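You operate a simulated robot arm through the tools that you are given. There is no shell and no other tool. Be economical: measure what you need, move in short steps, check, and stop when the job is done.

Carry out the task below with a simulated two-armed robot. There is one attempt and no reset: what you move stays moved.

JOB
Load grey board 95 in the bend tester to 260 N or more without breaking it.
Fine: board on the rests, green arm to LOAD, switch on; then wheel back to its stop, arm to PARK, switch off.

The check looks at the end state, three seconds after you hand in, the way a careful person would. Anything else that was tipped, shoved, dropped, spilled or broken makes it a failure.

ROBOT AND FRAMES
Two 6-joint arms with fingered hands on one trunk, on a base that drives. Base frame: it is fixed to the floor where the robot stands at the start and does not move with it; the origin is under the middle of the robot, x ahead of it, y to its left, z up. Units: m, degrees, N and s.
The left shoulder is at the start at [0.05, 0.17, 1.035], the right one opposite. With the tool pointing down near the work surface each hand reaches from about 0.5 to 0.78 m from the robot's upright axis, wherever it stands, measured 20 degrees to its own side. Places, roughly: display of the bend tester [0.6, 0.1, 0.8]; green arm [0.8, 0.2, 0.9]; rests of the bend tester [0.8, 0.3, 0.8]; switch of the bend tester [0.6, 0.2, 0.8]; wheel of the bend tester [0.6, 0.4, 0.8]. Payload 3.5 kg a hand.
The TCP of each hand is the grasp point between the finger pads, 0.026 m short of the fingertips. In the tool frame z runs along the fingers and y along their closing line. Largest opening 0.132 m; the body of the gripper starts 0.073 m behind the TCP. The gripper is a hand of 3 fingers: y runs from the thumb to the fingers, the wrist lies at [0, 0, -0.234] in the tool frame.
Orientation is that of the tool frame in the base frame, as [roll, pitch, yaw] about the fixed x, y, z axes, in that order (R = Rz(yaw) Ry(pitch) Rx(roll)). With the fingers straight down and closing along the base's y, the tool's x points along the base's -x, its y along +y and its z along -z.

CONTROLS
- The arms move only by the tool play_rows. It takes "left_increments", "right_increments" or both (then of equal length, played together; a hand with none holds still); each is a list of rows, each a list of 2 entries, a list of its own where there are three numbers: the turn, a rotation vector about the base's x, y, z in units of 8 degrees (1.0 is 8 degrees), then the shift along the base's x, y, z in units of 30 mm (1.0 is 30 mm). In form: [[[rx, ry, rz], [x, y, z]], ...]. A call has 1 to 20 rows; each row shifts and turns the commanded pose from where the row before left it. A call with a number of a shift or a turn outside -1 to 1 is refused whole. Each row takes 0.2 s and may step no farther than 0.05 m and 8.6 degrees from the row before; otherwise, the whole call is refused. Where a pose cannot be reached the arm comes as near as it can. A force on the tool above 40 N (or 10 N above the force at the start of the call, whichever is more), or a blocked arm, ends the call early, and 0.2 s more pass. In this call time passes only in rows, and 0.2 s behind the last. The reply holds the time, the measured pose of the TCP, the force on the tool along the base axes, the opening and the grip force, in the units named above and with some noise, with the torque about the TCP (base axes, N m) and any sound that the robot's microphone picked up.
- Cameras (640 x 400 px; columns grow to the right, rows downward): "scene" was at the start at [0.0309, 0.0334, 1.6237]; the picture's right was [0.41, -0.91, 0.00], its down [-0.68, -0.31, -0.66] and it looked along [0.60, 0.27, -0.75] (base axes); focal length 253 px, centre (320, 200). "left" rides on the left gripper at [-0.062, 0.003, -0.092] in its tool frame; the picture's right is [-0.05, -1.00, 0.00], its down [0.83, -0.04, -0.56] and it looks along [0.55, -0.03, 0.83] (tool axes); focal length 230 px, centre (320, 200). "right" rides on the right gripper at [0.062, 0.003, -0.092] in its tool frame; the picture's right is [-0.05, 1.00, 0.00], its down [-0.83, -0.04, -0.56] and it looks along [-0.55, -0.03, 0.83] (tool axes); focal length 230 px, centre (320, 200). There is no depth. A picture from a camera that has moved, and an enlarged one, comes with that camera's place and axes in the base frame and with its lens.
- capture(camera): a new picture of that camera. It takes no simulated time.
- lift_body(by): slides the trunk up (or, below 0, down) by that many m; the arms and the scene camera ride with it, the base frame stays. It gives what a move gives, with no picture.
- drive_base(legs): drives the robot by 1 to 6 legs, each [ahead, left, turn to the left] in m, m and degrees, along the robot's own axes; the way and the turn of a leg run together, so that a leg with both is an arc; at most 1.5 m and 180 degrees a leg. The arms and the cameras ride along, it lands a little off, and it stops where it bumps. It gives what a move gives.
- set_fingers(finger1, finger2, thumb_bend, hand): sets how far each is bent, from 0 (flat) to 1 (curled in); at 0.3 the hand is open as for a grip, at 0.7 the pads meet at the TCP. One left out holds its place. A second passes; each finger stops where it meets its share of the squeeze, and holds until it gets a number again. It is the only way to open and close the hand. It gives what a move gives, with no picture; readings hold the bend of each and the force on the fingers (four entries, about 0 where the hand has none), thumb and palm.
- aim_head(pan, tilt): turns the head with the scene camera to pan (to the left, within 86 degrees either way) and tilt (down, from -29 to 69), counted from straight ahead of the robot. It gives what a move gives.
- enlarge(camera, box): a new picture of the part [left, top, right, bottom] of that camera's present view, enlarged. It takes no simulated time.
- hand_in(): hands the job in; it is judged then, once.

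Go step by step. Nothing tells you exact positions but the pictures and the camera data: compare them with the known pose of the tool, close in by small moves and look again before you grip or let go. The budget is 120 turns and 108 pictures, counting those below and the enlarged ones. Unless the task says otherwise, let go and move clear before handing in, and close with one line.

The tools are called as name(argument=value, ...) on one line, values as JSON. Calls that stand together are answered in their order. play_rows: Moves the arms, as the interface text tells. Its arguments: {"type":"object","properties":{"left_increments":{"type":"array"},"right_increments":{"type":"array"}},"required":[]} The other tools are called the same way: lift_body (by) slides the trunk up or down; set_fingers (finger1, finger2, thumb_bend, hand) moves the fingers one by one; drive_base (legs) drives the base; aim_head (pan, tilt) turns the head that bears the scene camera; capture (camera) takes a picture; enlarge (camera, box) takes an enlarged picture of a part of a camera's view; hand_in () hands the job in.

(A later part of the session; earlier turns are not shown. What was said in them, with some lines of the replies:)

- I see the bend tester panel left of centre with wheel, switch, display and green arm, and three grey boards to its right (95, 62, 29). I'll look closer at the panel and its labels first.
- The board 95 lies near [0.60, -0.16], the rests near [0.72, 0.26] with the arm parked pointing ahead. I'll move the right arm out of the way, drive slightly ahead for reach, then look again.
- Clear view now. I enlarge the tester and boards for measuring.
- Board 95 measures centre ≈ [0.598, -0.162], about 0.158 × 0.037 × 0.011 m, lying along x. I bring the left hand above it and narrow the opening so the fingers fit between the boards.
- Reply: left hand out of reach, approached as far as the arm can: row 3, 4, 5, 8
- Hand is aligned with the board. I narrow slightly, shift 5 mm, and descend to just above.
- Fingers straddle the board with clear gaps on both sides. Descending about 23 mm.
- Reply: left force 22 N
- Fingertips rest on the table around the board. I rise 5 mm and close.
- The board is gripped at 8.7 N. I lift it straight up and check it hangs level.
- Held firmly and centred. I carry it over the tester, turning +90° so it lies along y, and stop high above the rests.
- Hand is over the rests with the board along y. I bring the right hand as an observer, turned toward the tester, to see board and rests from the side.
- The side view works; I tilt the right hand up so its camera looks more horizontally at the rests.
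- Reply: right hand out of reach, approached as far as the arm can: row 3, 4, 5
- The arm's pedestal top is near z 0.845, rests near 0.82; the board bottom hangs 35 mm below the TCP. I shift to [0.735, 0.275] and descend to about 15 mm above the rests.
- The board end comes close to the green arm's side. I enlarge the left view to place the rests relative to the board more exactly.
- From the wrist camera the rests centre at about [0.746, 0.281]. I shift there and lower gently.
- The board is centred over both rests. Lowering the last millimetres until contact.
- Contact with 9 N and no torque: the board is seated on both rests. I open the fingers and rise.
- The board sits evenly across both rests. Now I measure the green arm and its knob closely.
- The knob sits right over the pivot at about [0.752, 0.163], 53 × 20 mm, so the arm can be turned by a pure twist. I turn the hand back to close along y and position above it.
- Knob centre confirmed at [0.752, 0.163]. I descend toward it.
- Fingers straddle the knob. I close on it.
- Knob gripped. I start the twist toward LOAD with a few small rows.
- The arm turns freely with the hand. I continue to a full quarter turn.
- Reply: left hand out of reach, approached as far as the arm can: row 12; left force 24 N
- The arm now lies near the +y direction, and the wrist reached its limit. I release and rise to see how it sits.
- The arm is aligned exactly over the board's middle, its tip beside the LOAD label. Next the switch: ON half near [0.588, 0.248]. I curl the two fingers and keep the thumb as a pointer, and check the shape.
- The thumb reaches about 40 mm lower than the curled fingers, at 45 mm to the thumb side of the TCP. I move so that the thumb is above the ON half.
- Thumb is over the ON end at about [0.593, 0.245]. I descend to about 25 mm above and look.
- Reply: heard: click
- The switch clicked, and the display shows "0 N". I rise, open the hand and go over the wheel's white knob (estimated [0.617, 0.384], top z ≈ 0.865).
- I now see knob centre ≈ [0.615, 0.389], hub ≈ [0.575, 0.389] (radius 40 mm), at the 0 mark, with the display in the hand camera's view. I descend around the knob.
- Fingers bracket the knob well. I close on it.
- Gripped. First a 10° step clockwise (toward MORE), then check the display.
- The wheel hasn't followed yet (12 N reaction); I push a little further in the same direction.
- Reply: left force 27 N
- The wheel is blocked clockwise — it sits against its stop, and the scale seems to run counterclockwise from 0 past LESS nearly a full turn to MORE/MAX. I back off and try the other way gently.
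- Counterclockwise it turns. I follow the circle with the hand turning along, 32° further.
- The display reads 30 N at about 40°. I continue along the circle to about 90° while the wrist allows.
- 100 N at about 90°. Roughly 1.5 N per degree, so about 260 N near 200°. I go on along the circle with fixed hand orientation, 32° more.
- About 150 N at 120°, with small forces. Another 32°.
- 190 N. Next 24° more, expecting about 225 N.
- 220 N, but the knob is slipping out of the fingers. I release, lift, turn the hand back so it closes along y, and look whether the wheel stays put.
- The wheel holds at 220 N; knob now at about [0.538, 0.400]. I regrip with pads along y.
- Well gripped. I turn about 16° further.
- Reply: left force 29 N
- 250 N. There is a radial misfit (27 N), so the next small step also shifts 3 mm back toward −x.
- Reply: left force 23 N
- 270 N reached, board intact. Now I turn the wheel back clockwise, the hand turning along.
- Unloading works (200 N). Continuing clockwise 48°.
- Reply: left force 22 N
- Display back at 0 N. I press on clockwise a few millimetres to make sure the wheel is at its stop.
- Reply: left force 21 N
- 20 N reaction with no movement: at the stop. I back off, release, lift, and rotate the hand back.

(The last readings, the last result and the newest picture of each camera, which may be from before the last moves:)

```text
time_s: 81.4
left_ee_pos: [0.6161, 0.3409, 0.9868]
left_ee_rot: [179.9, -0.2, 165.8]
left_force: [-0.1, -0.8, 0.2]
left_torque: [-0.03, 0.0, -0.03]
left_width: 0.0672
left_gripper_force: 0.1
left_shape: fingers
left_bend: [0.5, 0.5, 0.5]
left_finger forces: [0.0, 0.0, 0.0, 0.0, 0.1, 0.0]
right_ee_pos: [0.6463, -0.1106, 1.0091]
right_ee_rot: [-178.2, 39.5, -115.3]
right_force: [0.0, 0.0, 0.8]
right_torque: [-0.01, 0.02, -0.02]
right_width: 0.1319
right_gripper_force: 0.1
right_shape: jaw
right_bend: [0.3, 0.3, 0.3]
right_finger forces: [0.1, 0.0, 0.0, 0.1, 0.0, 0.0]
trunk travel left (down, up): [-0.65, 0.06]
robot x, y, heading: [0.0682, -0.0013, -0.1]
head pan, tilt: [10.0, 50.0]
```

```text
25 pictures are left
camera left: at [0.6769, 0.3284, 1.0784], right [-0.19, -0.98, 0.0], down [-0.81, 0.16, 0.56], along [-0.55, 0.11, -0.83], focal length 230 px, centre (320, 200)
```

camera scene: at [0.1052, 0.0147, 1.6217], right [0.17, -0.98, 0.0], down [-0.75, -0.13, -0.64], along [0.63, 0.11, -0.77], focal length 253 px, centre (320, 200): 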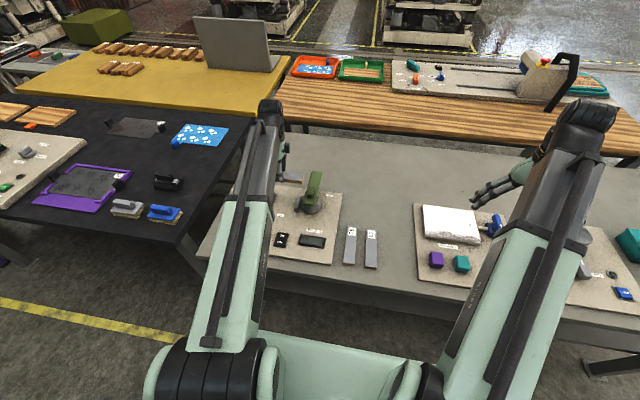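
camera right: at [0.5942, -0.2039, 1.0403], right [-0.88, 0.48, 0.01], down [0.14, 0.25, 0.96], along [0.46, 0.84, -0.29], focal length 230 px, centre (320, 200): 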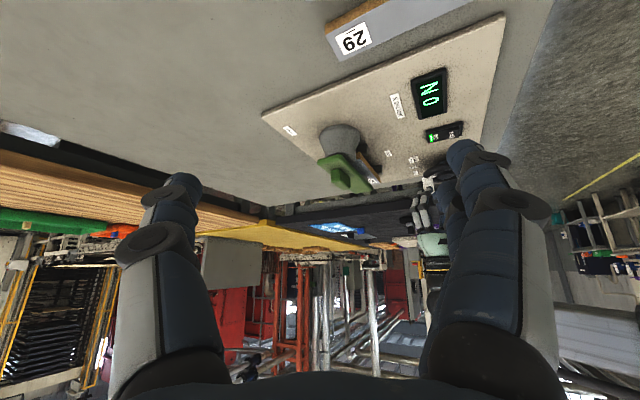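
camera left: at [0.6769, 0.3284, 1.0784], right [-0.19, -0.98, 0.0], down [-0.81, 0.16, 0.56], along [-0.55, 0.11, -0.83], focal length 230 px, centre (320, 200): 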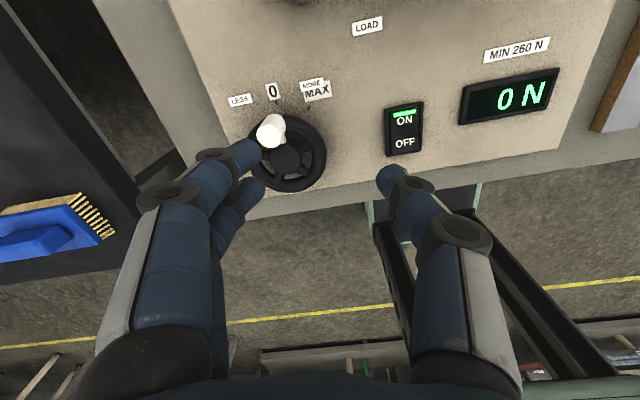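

The wheel stands at 0. I move to the arm's knob with the hand turned so it closes across the arm.

play_rows(left_increments=[[[0, 0, 0.93], [0.349, -0.433, 0]], [[0, 0, 0.93], [0.349, -0.433, 0]], [[0, 0, 0.93], [0.349, -0.433, 0]], [[0, 0, 0.93], [0.349, -0.433, 0]], [[0, 0, 0.93], [0.349, -0.433, 0]], [[0, 0, 0.93], [0.349, -0.433, 0]], [[0, 0, 0.93], [0.349, -0.433, 0]], [[0, 0, 0.93], [0.349, -0.433, 0]], [[0, 0, 0.93], [0.349, -0.433, 0]], [[0, 0, 0.93], [0.349, -0.433, 0]], [[0, 0, 0.93], [0.349, -0.433, 0]], [[0, 0, 0.93], [0.349, -0.433, 0]], [[0, 0, 0.93], [0.349, -0.433, 0]]])

set_fingers(hand="left", finger1=0.56, finger2=0.56, thumb_bend=0.56)

capture(camera="left")

```text
time_s: 84.2
left_ee_pos: [0.7529, 0.1707, 0.9869]
left_ee_rot: [179.9, -0.2, -97.5]
left_force: [0.1, -0.2, -0.1]
left_torque: [0.02, 0.01, -0.01]
left_width: 0.0673
left_gripper_force: 0.0
left_shape: fingers
left_bend: [0.5, 0.5, 0.5]
left_finger forces: [0.1, 0.0, 0.1, 0.0, 0.0, 0.0]
right_ee_pos: [0.6464, -0.1108, 1.0082]
right_ee_rot: [-178.1, 39.6, -115.2]
right_force: [0.9, 0.5, 0.8]
right_torque: [-0.01, 0.0, -0.01]
right_width: 0.1321
right_gripper_force: 0.1
right_shape: jaw
right_bend: [0.3, 0.3, 0.3]
right_finger forces: [0.1, 0.1, 0.0, 0.0, 0.0, 0.0]
trunk travel left (down, up): [-0.65, 0.06]
robot x, y, heading: [0.0688, 0.0014, 0.1]
head pan, tilt: [10.0, 50.0]
```

```text
time_s: 85.2
left_ee_pos: [0.7535, 0.1707, 0.9869]
left_ee_rot: [179.9, -0.2, -97.6]
left_force: [0.0, -0.4, -0.1]
left_torque: [0.04, -0.01, 0.05]
left_width: 0.0486
left_gripper_force: 0.0
left_shape: fingers
left_bend: [0.56, 0.56, 0.56]
left_finger forces: [0.0, 0.1, 0.0, 0.0, 0.0, 0.1]
right_ee_pos: [0.6457, -0.112, 1.0097]
right_ee_rot: [-178.2, 39.6, -115.3]
right_force: [0.3, -0.4, 0.9]
right_torque: [-0.02, -0.04, 0.0]
right_width: 0.132
right_gripper_force: 0.1
right_shape: jaw
right_bend: [0.3, 0.3, 0.3]
right_finger forces: [0.1, 0.0, 0.0, 0.0, 0.0, 0.0]
trunk travel left (down, up): [-0.65, 0.06]
robot x, y, heading: [0.0699, -0.0016, 0.1]
head pan, tilt: [10.0, 50.0]
```

```text
24 pictures are left
camera left: at [0.7579, 0.2338, 1.078], right [1.0, -0.08, 0.0], down [-0.07, -0.83, 0.56], along [-0.04, -0.56, -0.83], focal length 230 px, centre (320, 200)
```

left: 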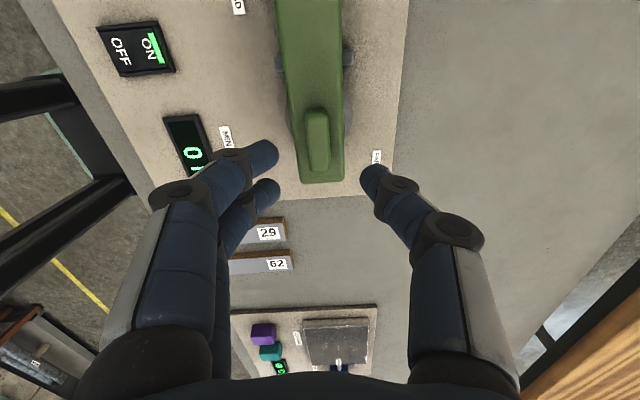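

Knob at [0.752, 0.166], hand aligned. Descending and gripping as before.

play_rows(left_increments=[[[0, 0, 0], [-0.03, -0.05, -0.8]], [[0, 0, 0], [0, 0, -0.8]], [[0, 0, 0], [0, 0, -0.6]], [[0, 0, 0], [0, 0, -0.47]]])

capture(camera="left")

```text
time_s: 86.2
left_ee_pos: [0.7531, 0.1681, 0.9057]
left_ee_rot: [179.9, -0.2, -97.7]
left_force: [0.3, -0.2, 0.3]
left_torque: [0.01, 0.0, 0.01]
left_width: 0.0486
left_gripper_force: 0.0
left_shape: fingers
left_bend: [0.56, 0.56, 0.56]
left_finger forces: [0.1, 0.0, 0.1, 0.0, 0.1, 0.1]
right_ee_pos: [0.6464, -0.1117, 1.0078]
right_ee_rot: [-178.2, 39.6, -115.3]
right_force: [-0.4, 0.3, 0.0]
right_torque: [0.0, 0.02, 0.01]
right_width: 0.1318
right_gripper_force: 0.0
right_shape: jaw
right_bend: [0.3, 0.3, 0.3]
right_finger forces: [0.0, 0.1, 0.0, 0.0, 0.0, 0.1]
trunk travel left (down, up): [-0.65, 0.06]
robot x, y, heading: [0.0696, 0.0021, 0.1]
head pan, tilt: [10.0, 50.0]
```

```text
23 pictures are left
camera left: at [0.7577, 0.2299, 0.9979], right [1.0, -0.08, 0.0], down [-0.07, -0.83, 0.56], along [-0.05, -0.56, -0.83], focal length 230 px, centre (320, 200)
```

left: 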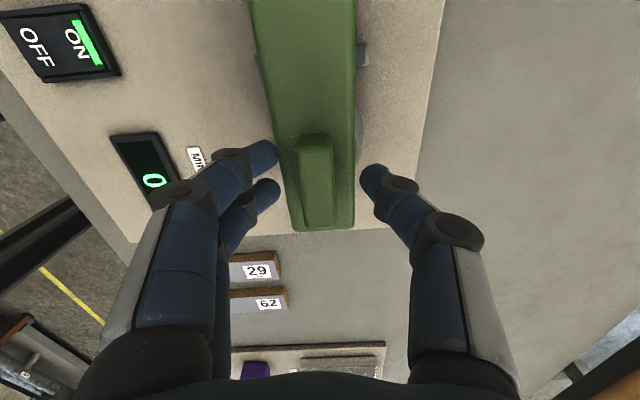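

set_fingers(hand="left", finger1=0.75, finger2=0.75, thumb_bend=0.75)

play_rows(left_increments=[[[0, 0, -0.8], [0, -0.02, 0]], [[0, 0, -0.8], [0, -0.02, 0]], [[0, 0, -0.8], [0, -0.02, 0]], [[0, 0, -0.8], [0, -0.02, 0]], [[0, 0, -0.8], [0, -0.02, 0]], [[0, 0, -0.8], [0, -0.02, 0]], [[0, 0, -0.8], [0, -0.02, 0]], [[0, 0, -0.8], [0, -0.02, 0]], [[0, 0, -0.8], [0, 0, 0]], [[0, 0, -0.8], [0, 0, 0]], [[0, 0, -0.8], [0, 0, 0]], [[0, 0, -0.8], [0, 0, 0]], [[0, 0, -0.7], [0, 0, 0]]])

capture(camera="left")

```text
time_s: 87.2
left_ee_pos: [0.753, 0.1675, 0.9046]
left_ee_rot: [-180.0, -0.3, -97.7]
left_force: [-7.4, 0.0, -14.0]
left_torque: [-0.03, 0.08, 0.0]
left_width: 0.0203
left_gripper_force: 14.1
left_shape: fingers
left_bend: [0.68, 0.7, 0.68]
left_finger forces: [9.2, 8.3, 0.0, 0.0, 10.4, 0.0]
right_ee_pos: [0.6461, -0.1116, 1.0075]
right_ee_rot: [-178.2, 39.5, -115.3]
right_force: [-0.8, 0.1, -0.3]
right_torque: [0.03, 0.02, 0.0]
right_width: 0.1321
right_gripper_force: 0.1
right_shape: jaw
right_bend: [0.3, 0.3, 0.3]
right_finger forces: [0.0, 0.0, 0.0, 0.1, 0.0, 0.1]
trunk travel left (down, up): [-0.65, 0.06]
robot x, y, heading: [0.0692, -0.0009, 0.1]
head pan, tilt: [10.0, 50.0]
```

```text
time_s: 90.0
left_ee_pos: [0.7537, 0.1632, 0.9045]
left_ee_rot: [-179.9, -0.2, 179.9]
left_force: [9.9, -0.2, -7.5]
left_torque: [-0.1, -0.17, -0.01]
left_width: 0.0199
left_gripper_force: 13.8
left_shape: fingers
left_bend: [0.7, 0.71, 0.68]
left_finger forces: [7.0, 6.6, 0.0, 0.0, 14.9, 0.0]
right_ee_pos: [0.6458, -0.1109, 1.0083]
right_ee_rot: [-178.2, 39.5, -115.4]
right_force: [-0.4, -0.5, -0.4]
right_torque: [-0.01, 0.02, -0.01]
right_width: 0.1317
right_gripper_force: 0.1
right_shape: jaw
right_bend: [0.3, 0.3, 0.3]
right_finger forces: [0.1, 0.0, 0.0, 0.1, 0.0, 0.0]
trunk travel left (down, up): [-0.65, 0.06]
robot x, y, heading: [0.0718, 0.0003, 0.2]
head pan, tilt: [10.0, 50.0]
```

```text
22 pictures are left
camera left: at [0.8159, 0.1676, 0.9969], right [0.05, -1.0, 0.0], down [-0.83, -0.04, 0.56], along [-0.56, -0.03, -0.83], focal length 230 px, centre (320, 200)
```

left: 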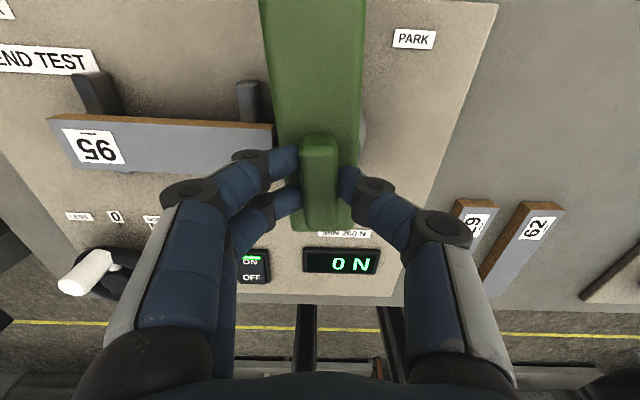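

The board is still fine. The arm is a few degrees short of where it was parked, so I turn a little further.

play_rows(left_increments=[[[0, 0, -0.5], [0, 0, 0]], [[0, 0, -0.5], [0, 0, 0]]])

capture(camera="left")

```text
time_s: 90.6
left_ee_pos: [0.7542, 0.1642, 0.9044]
left_ee_rot: [-179.9, -0.3, 171.9]
left_force: [10.2, -2.1, -7.3]
left_torque: [-0.09, -0.17, 0.17]
left_width: 0.0203
left_gripper_force: 15.9
left_shape: fingers
left_bend: [0.7, 0.71, 0.68]
left_finger forces: [8.8, 5.8, 0.0, 0.0, 16.8, 0.0]
right_ee_pos: [0.6474, -0.1128, 1.0062]
right_ee_rot: [-178.1, 39.5, -115.3]
right_force: [-0.1, -0.1, 0.4]
right_torque: [-0.05, 0.02, 0.03]
right_width: 0.1319
right_gripper_force: 0.0
right_shape: jaw
right_bend: [0.3, 0.3, 0.3]
right_finger forces: [0.0, 0.1, 0.0, 0.0, 0.0, 0.1]
trunk travel left (down, up): [-0.65, 0.06]
robot x, y, heading: [0.0699, 0.0001, -0.0]
head pan, tilt: [10.0, 50.0]
```

```text
21 pictures are left
camera left: at [0.8157, 0.1594, 0.997], right [-0.09, -1.0, 0.0], down [-0.83, 0.07, 0.56], along [-0.56, 0.05, -0.83], focal length 230 px, centre (320, 200)
```

left: 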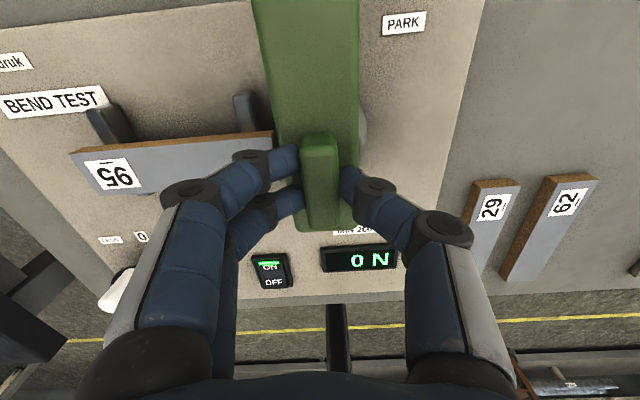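

set_fingers(hand="left", finger1=0.55, finger2=0.55, thumb_bend=0.55)

play_rows(left_increments=[[[0, 0, 0], [0, 0, 0.6]], [[0, 0, 0.5], [0, 0, 0.9]], [[0, 0, 0.5], [-0.15, 0, 0.9]], [[0, 0, 0], [0, 0, 0.4]]])

capture(camera="left")

```text
time_s: 91.6
left_ee_pos: [0.7524, 0.1652, 0.906]
left_ee_rot: [-180.0, -0.2, 172.0]
left_force: [0.5, -0.1, 0.2]
left_torque: [-0.02, 0.0, -0.01]
left_width: 0.0505
left_gripper_force: 0.0
left_shape: fingers
left_bend: [0.55, 0.55, 0.55]
left_finger forces: [0.1, 0.1, 0.0, 0.0, 0.1, 0.0]
right_ee_pos: [0.6461, -0.112, 1.0083]
right_ee_rot: [-178.1, 39.6, -115.3]
right_force: [0.6, -0.4, 0.7]
right_torque: [0.02, -0.02, 0.01]
right_width: 0.1318
right_gripper_force: 0.1
right_shape: jaw
right_bend: [0.3, 0.3, 0.3]
right_finger forces: [0.1, 0.0, 0.0, 0.0, 0.0, 0.0]
trunk travel left (down, up): [-0.65, 0.06]
robot x, y, heading: [0.0676, 0.0009, -0.1]
head pan, tilt: [10.0, 50.0]
```

```text
time_s: 92.6
left_ee_pos: [0.7485, 0.1657, 0.9905]
left_ee_rot: [-179.9, -0.2, 180.0]
left_force: [-0.6, 0.3, 0.1]
left_torque: [0.0, 0.0, 0.0]
left_width: 0.0504
left_gripper_force: 0.0
left_shape: fingers
left_bend: [0.55, 0.55, 0.55]
left_finger forces: [0.1, 0.1, 0.1, 0.0, 0.0, 0.0]
right_ee_pos: [0.646, -0.1115, 1.0084]
right_ee_rot: [-178.2, 39.5, -115.2]
right_force: [0.5, 0.5, 0.1]
right_torque: [-0.02, -0.02, 0.02]
right_width: 0.1318
right_gripper_force: 0.1
right_shape: jaw
right_bend: [0.3, 0.3, 0.3]
right_finger forces: [0.1, 0.0, 0.0, 0.0, 0.1, 0.1]
trunk travel left (down, up): [-0.65, 0.06]
robot x, y, heading: [0.067, -0.0041, -0.2]
head pan, tilt: [10.0, 50.0]
```

```text
20 pictures are left
camera left: at [0.8112, 0.1697, 1.0824], right [0.05, -1.0, 0.0], down [-0.83, -0.04, 0.56], along [-0.56, -0.03, -0.83], focal length 230 px, centre (320, 200)
```

left: 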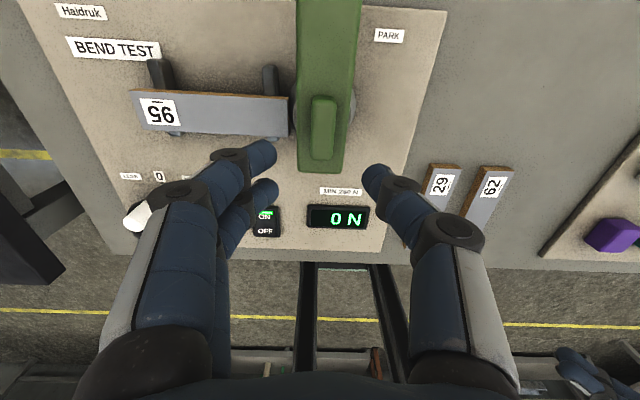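

The arm is back as it was parked at the start, and the board is intact. Now the switch: I shape the thumb pointer and go above the OFF half.

set_fingers(hand="left", finger1=1.0, finger2=1.0, thumb_bend=0.45)

play_rows(left_increments=[[[0, 0, 0], [-0.794, 0.529, 0]], [[0, 0, 0], [-0.794, 0.529, 0]], [[0, 0, 0], [-0.794, 0.529, 0]], [[0, 0, 0], [-0.794, 0.529, 0]], [[0, 0, 0], [-0.794, 0.529, 0]], [[0, 0, 0], [-0.794, 0.529, 0]], [[0, 0, 0], [-0.794, 0.529, -0.5]], [[0, 0, 0], [-0.794, 0.529, -0.5]], [[0, 0, 0], [0, 0, -0.7]], [[0, 0, 0], [0, 0, -0.7]], [[0, 0, 0], [0, 0, -0.7]]])

capture(camera="left")

```text
time_s: 93.6
left_ee_pos: [0.7495, 0.166, 0.9895]
left_ee_rot: [-179.9, -0.2, 179.9]
left_force: [0.4, 1.1, 0.0]
left_torque: [0.01, 0.02, 0.01]
left_width: 0.0473
left_gripper_force: 0.0
left_shape: fingers
left_bend: [1.0, 1.0, 0.45]
left_finger forces: [0.0, 0.0, 0.1, 0.1, 0.1, 0.1]
right_ee_pos: [0.6446, -0.1108, 1.0084]
right_ee_rot: [-178.2, 39.5, -115.3]
right_force: [0.1, -0.2, -0.7]
right_torque: [0.03, 0.01, -0.02]
right_width: 0.1318
right_gripper_force: 0.1
right_shape: jaw
right_bend: [0.3, 0.3, 0.3]
right_finger forces: [0.0, 0.0, 0.0, 0.1, 0.0, 0.0]
trunk travel left (down, up): [-0.65, 0.06]
robot x, y, heading: [0.07, -0.0029, -0.1]
head pan, tilt: [10.0, 50.0]
```

```text
time_s: 96.0
left_ee_pos: [0.5578, 0.2926, 0.8961]
left_ee_rot: [-179.9, -0.3, -179.9]
left_force: [0.0, -0.1, -0.7]
left_torque: [0.02, -0.01, -0.01]
left_width: 0.0475
left_gripper_force: 0.0
left_shape: fingers
left_bend: [1.0, 1.0, 0.45]
left_finger forces: [0.1, 0.0, 0.0, 0.0, 0.0, 0.1]
right_ee_pos: [0.6462, -0.1122, 1.0076]
right_ee_rot: [-178.2, 39.6, -115.3]
right_force: [0.1, -0.4, -0.4]
right_torque: [-0.01, 0.0, 0.0]
right_width: 0.1321
right_gripper_force: 0.0
right_shape: jaw
right_bend: [0.3, 0.3, 0.3]
right_finger forces: [0.0, 0.0, 0.1, 0.1, 0.1, 0.0]
trunk travel left (down, up): [-0.65, 0.06]
robot x, y, heading: [0.0696, 0.0019, 0.1]
head pan, tilt: [10.0, 50.0]
```

```text
19 pictures are left
camera left: at [0.6197, 0.296, 0.9877], right [0.05, -1.0, 0.0], down [-0.83, -0.04, 0.56], along [-0.56, -0.03, -0.83], focal length 230 px, centre (320, 200)
```

left: 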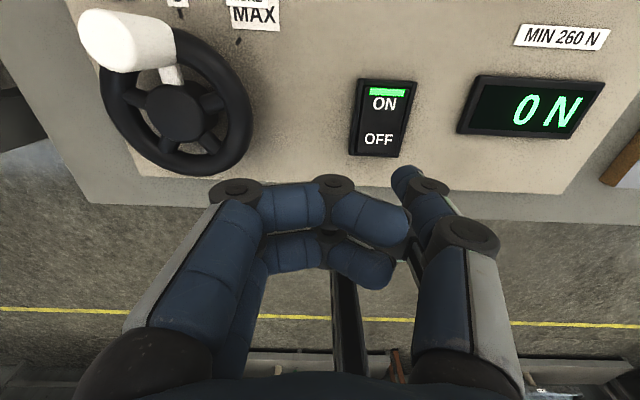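

play_rows(left_increments=[[[0, 0, 0], [0, 0, -0.7]], [[0, 0, 0], [0, 0, -0.5]], [[0, 0, 0], [0, 0, -0.3]], [[0, 0, 0], [0, 0, -0.2]], [[0, 0, 0], [0, 0, -0.2]], [[0, 0, 0], [0, 0, -0.2]]])

enlarge(camera="right", box=[360, 50, 500, 180])

```text
time_s: 97.4
left_ee_pos: [0.5571, 0.2912, 0.8335]
left_ee_rot: [-180.0, -0.1, -180.0]
left_force: [-0.9, 0.1, -0.2]
left_torque: [0.0, 0.03, 0.04]
left_width: 0.0473
left_gripper_force: 0.0
left_shape: fingers
left_bend: [1.0, 1.0, 0.45]
left_finger forces: [0.0, 0.0, 0.0, 0.0, 0.0, 0.0]
right_ee_pos: [0.6447, -0.1108, 1.0093]
right_ee_rot: [-178.2, 39.7, -115.4]
right_force: [0.2, -0.8, 0.0]
right_torque: [-0.03, -0.03, 0.01]
right_width: 0.1321
right_gripper_force: 0.0
right_shape: jaw
right_bend: [0.3, 0.3, 0.3]
right_finger forces: [0.0, 0.0, 0.1, 0.0, 0.0, 0.0]
trunk travel left (down, up): [-0.65, 0.06]
robot x, y, heading: [0.075, 0.0041, 0.1]
head pan, tilt: [10.0, 50.0]
heard: click
```

```text
3.08 times, centred on (430, 115) of right
camera zoom: at [0.5944, -0.2043, 1.0401], right [-0.88, 0.48, 0.01], down [0.15, 0.25, 0.96], along [0.46, 0.84, -0.29], focal length 708 px, centre (-18, 462)
```

zoom: 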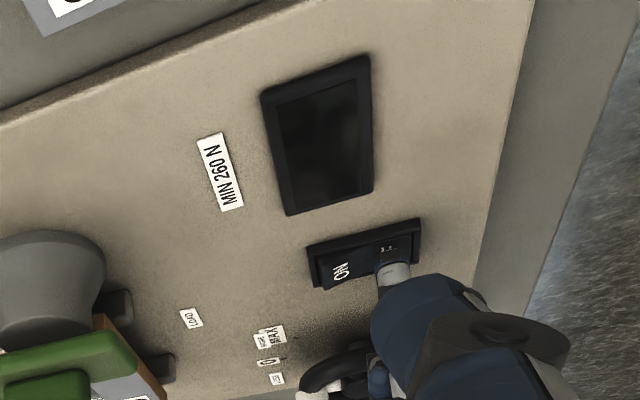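

The switch is off and the display dark. I rise straight up, move the hand clear and take a final look.

play_rows(left_increments=[[[0, 0, 0], [0, 0, 0.9]], [[0, 0, 0], [0, 0, 0.9]], [[0, 0, 0], [0, 0, 0.9]], [[0, 0, 0], [0, 0, 0.9]], [[0, 0, 0], [0, 0, 0.9]], [[0, 0, 0], [0.5, 0.5, 0.9]], [[0, 0, 0], [0.5, 0.7, 0.9]], [[0, 0, 0], [0.5, 0.7, 0]]])

capture(camera="left")

enlarge(camera="scene", box=[200, 140, 440, 290])

enlarge(camera="right", box=[260, 60, 480, 220])

```text
time_s: 99.2
left_ee_pos: [0.6021, 0.3485, 1.0239]
left_ee_rot: [180.0, -0.3, 179.9]
left_force: [-1.1, 0.9, 0.0]
left_torque: [0.03, -0.01, -0.03]
left_width: 0.0473
left_gripper_force: 0.0
left_shape: fingers
left_bend: [1.0, 1.0, 0.45]
left_finger forces: [0.1, 0.0, 0.0, 0.0, 0.0, 0.0]
right_ee_pos: [0.6463, -0.1115, 1.0083]
right_ee_rot: [-178.2, 39.5, -115.3]
right_force: [0.2, 0.7, 0.3]
right_torque: [-0.04, 0.04, 0.0]
right_width: 0.132
right_gripper_force: 0.0
right_shape: jaw
right_bend: [0.3, 0.3, 0.3]
right_finger forces: [0.0, 0.1, 0.0, 0.1, 0.0, 0.0]
trunk travel left (down, up): [-0.65, 0.06]
robot x, y, heading: [0.0702, -0.0013, 0.1]
head pan, tilt: [10.0, 50.0]
```

```text
17 pictures are left
camera left: at [0.6647, 0.3518, 1.1155], right [0.05, -1.0, 0.0], down [-0.83, -0.04, 0.56], along [-0.56, -0.03, -0.83], focal length 230 px, centre (320, 200)
```

left: 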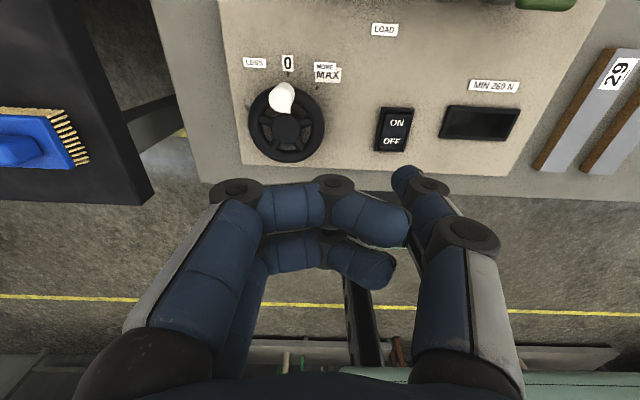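

```text
2.67 times, centred on (320, 215) of scene
camera zoom: at [0.1055, 0.0151, 1.6217], right [0.17, -0.98, 0.0], down [-0.75, -0.13, -0.64], along [0.63, 0.11, -0.77], focal length 676 px, centre (320, 160)
```

zoom: 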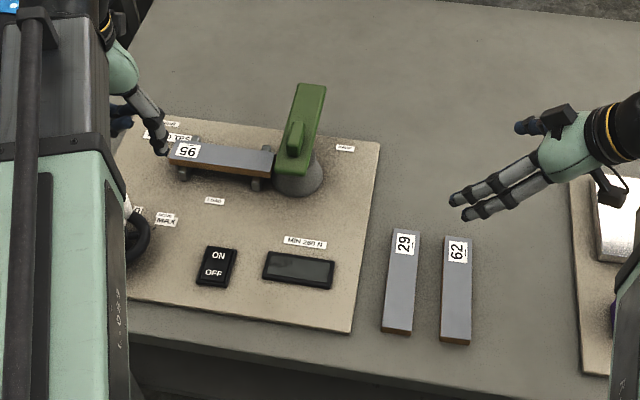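

```text
2.50 times, centred on (370, 140) of right
camera zoom: at [0.5946, -0.2041, 1.04], right [-0.88, 0.48, 0.01], down [0.15, 0.25, 0.96], along [0.46, 0.84, -0.29], focal length 575 px, centre (195, 350)
```

zoom: 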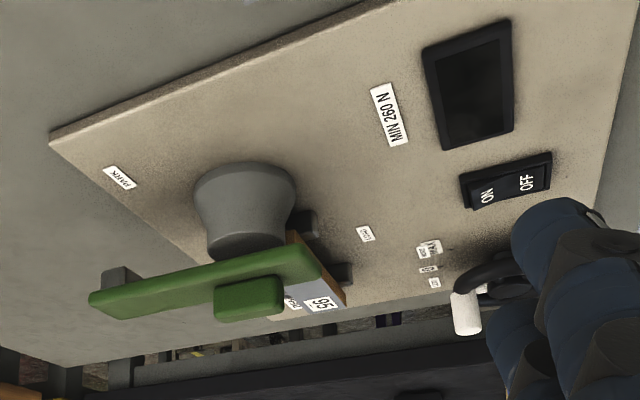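

Everything is as wanted: board 95 is whole on the rests, the wheel at 0, the arm parked, the switch off, and both hands are clear. I hand in.

hand_in()

```text
The job is handed in.
```

Board 95 was loaded to 270 N on the display without breaking. The wheel is back at its stop, the arm is at PARK, the switch is off, and the board still lies whole on the rests.
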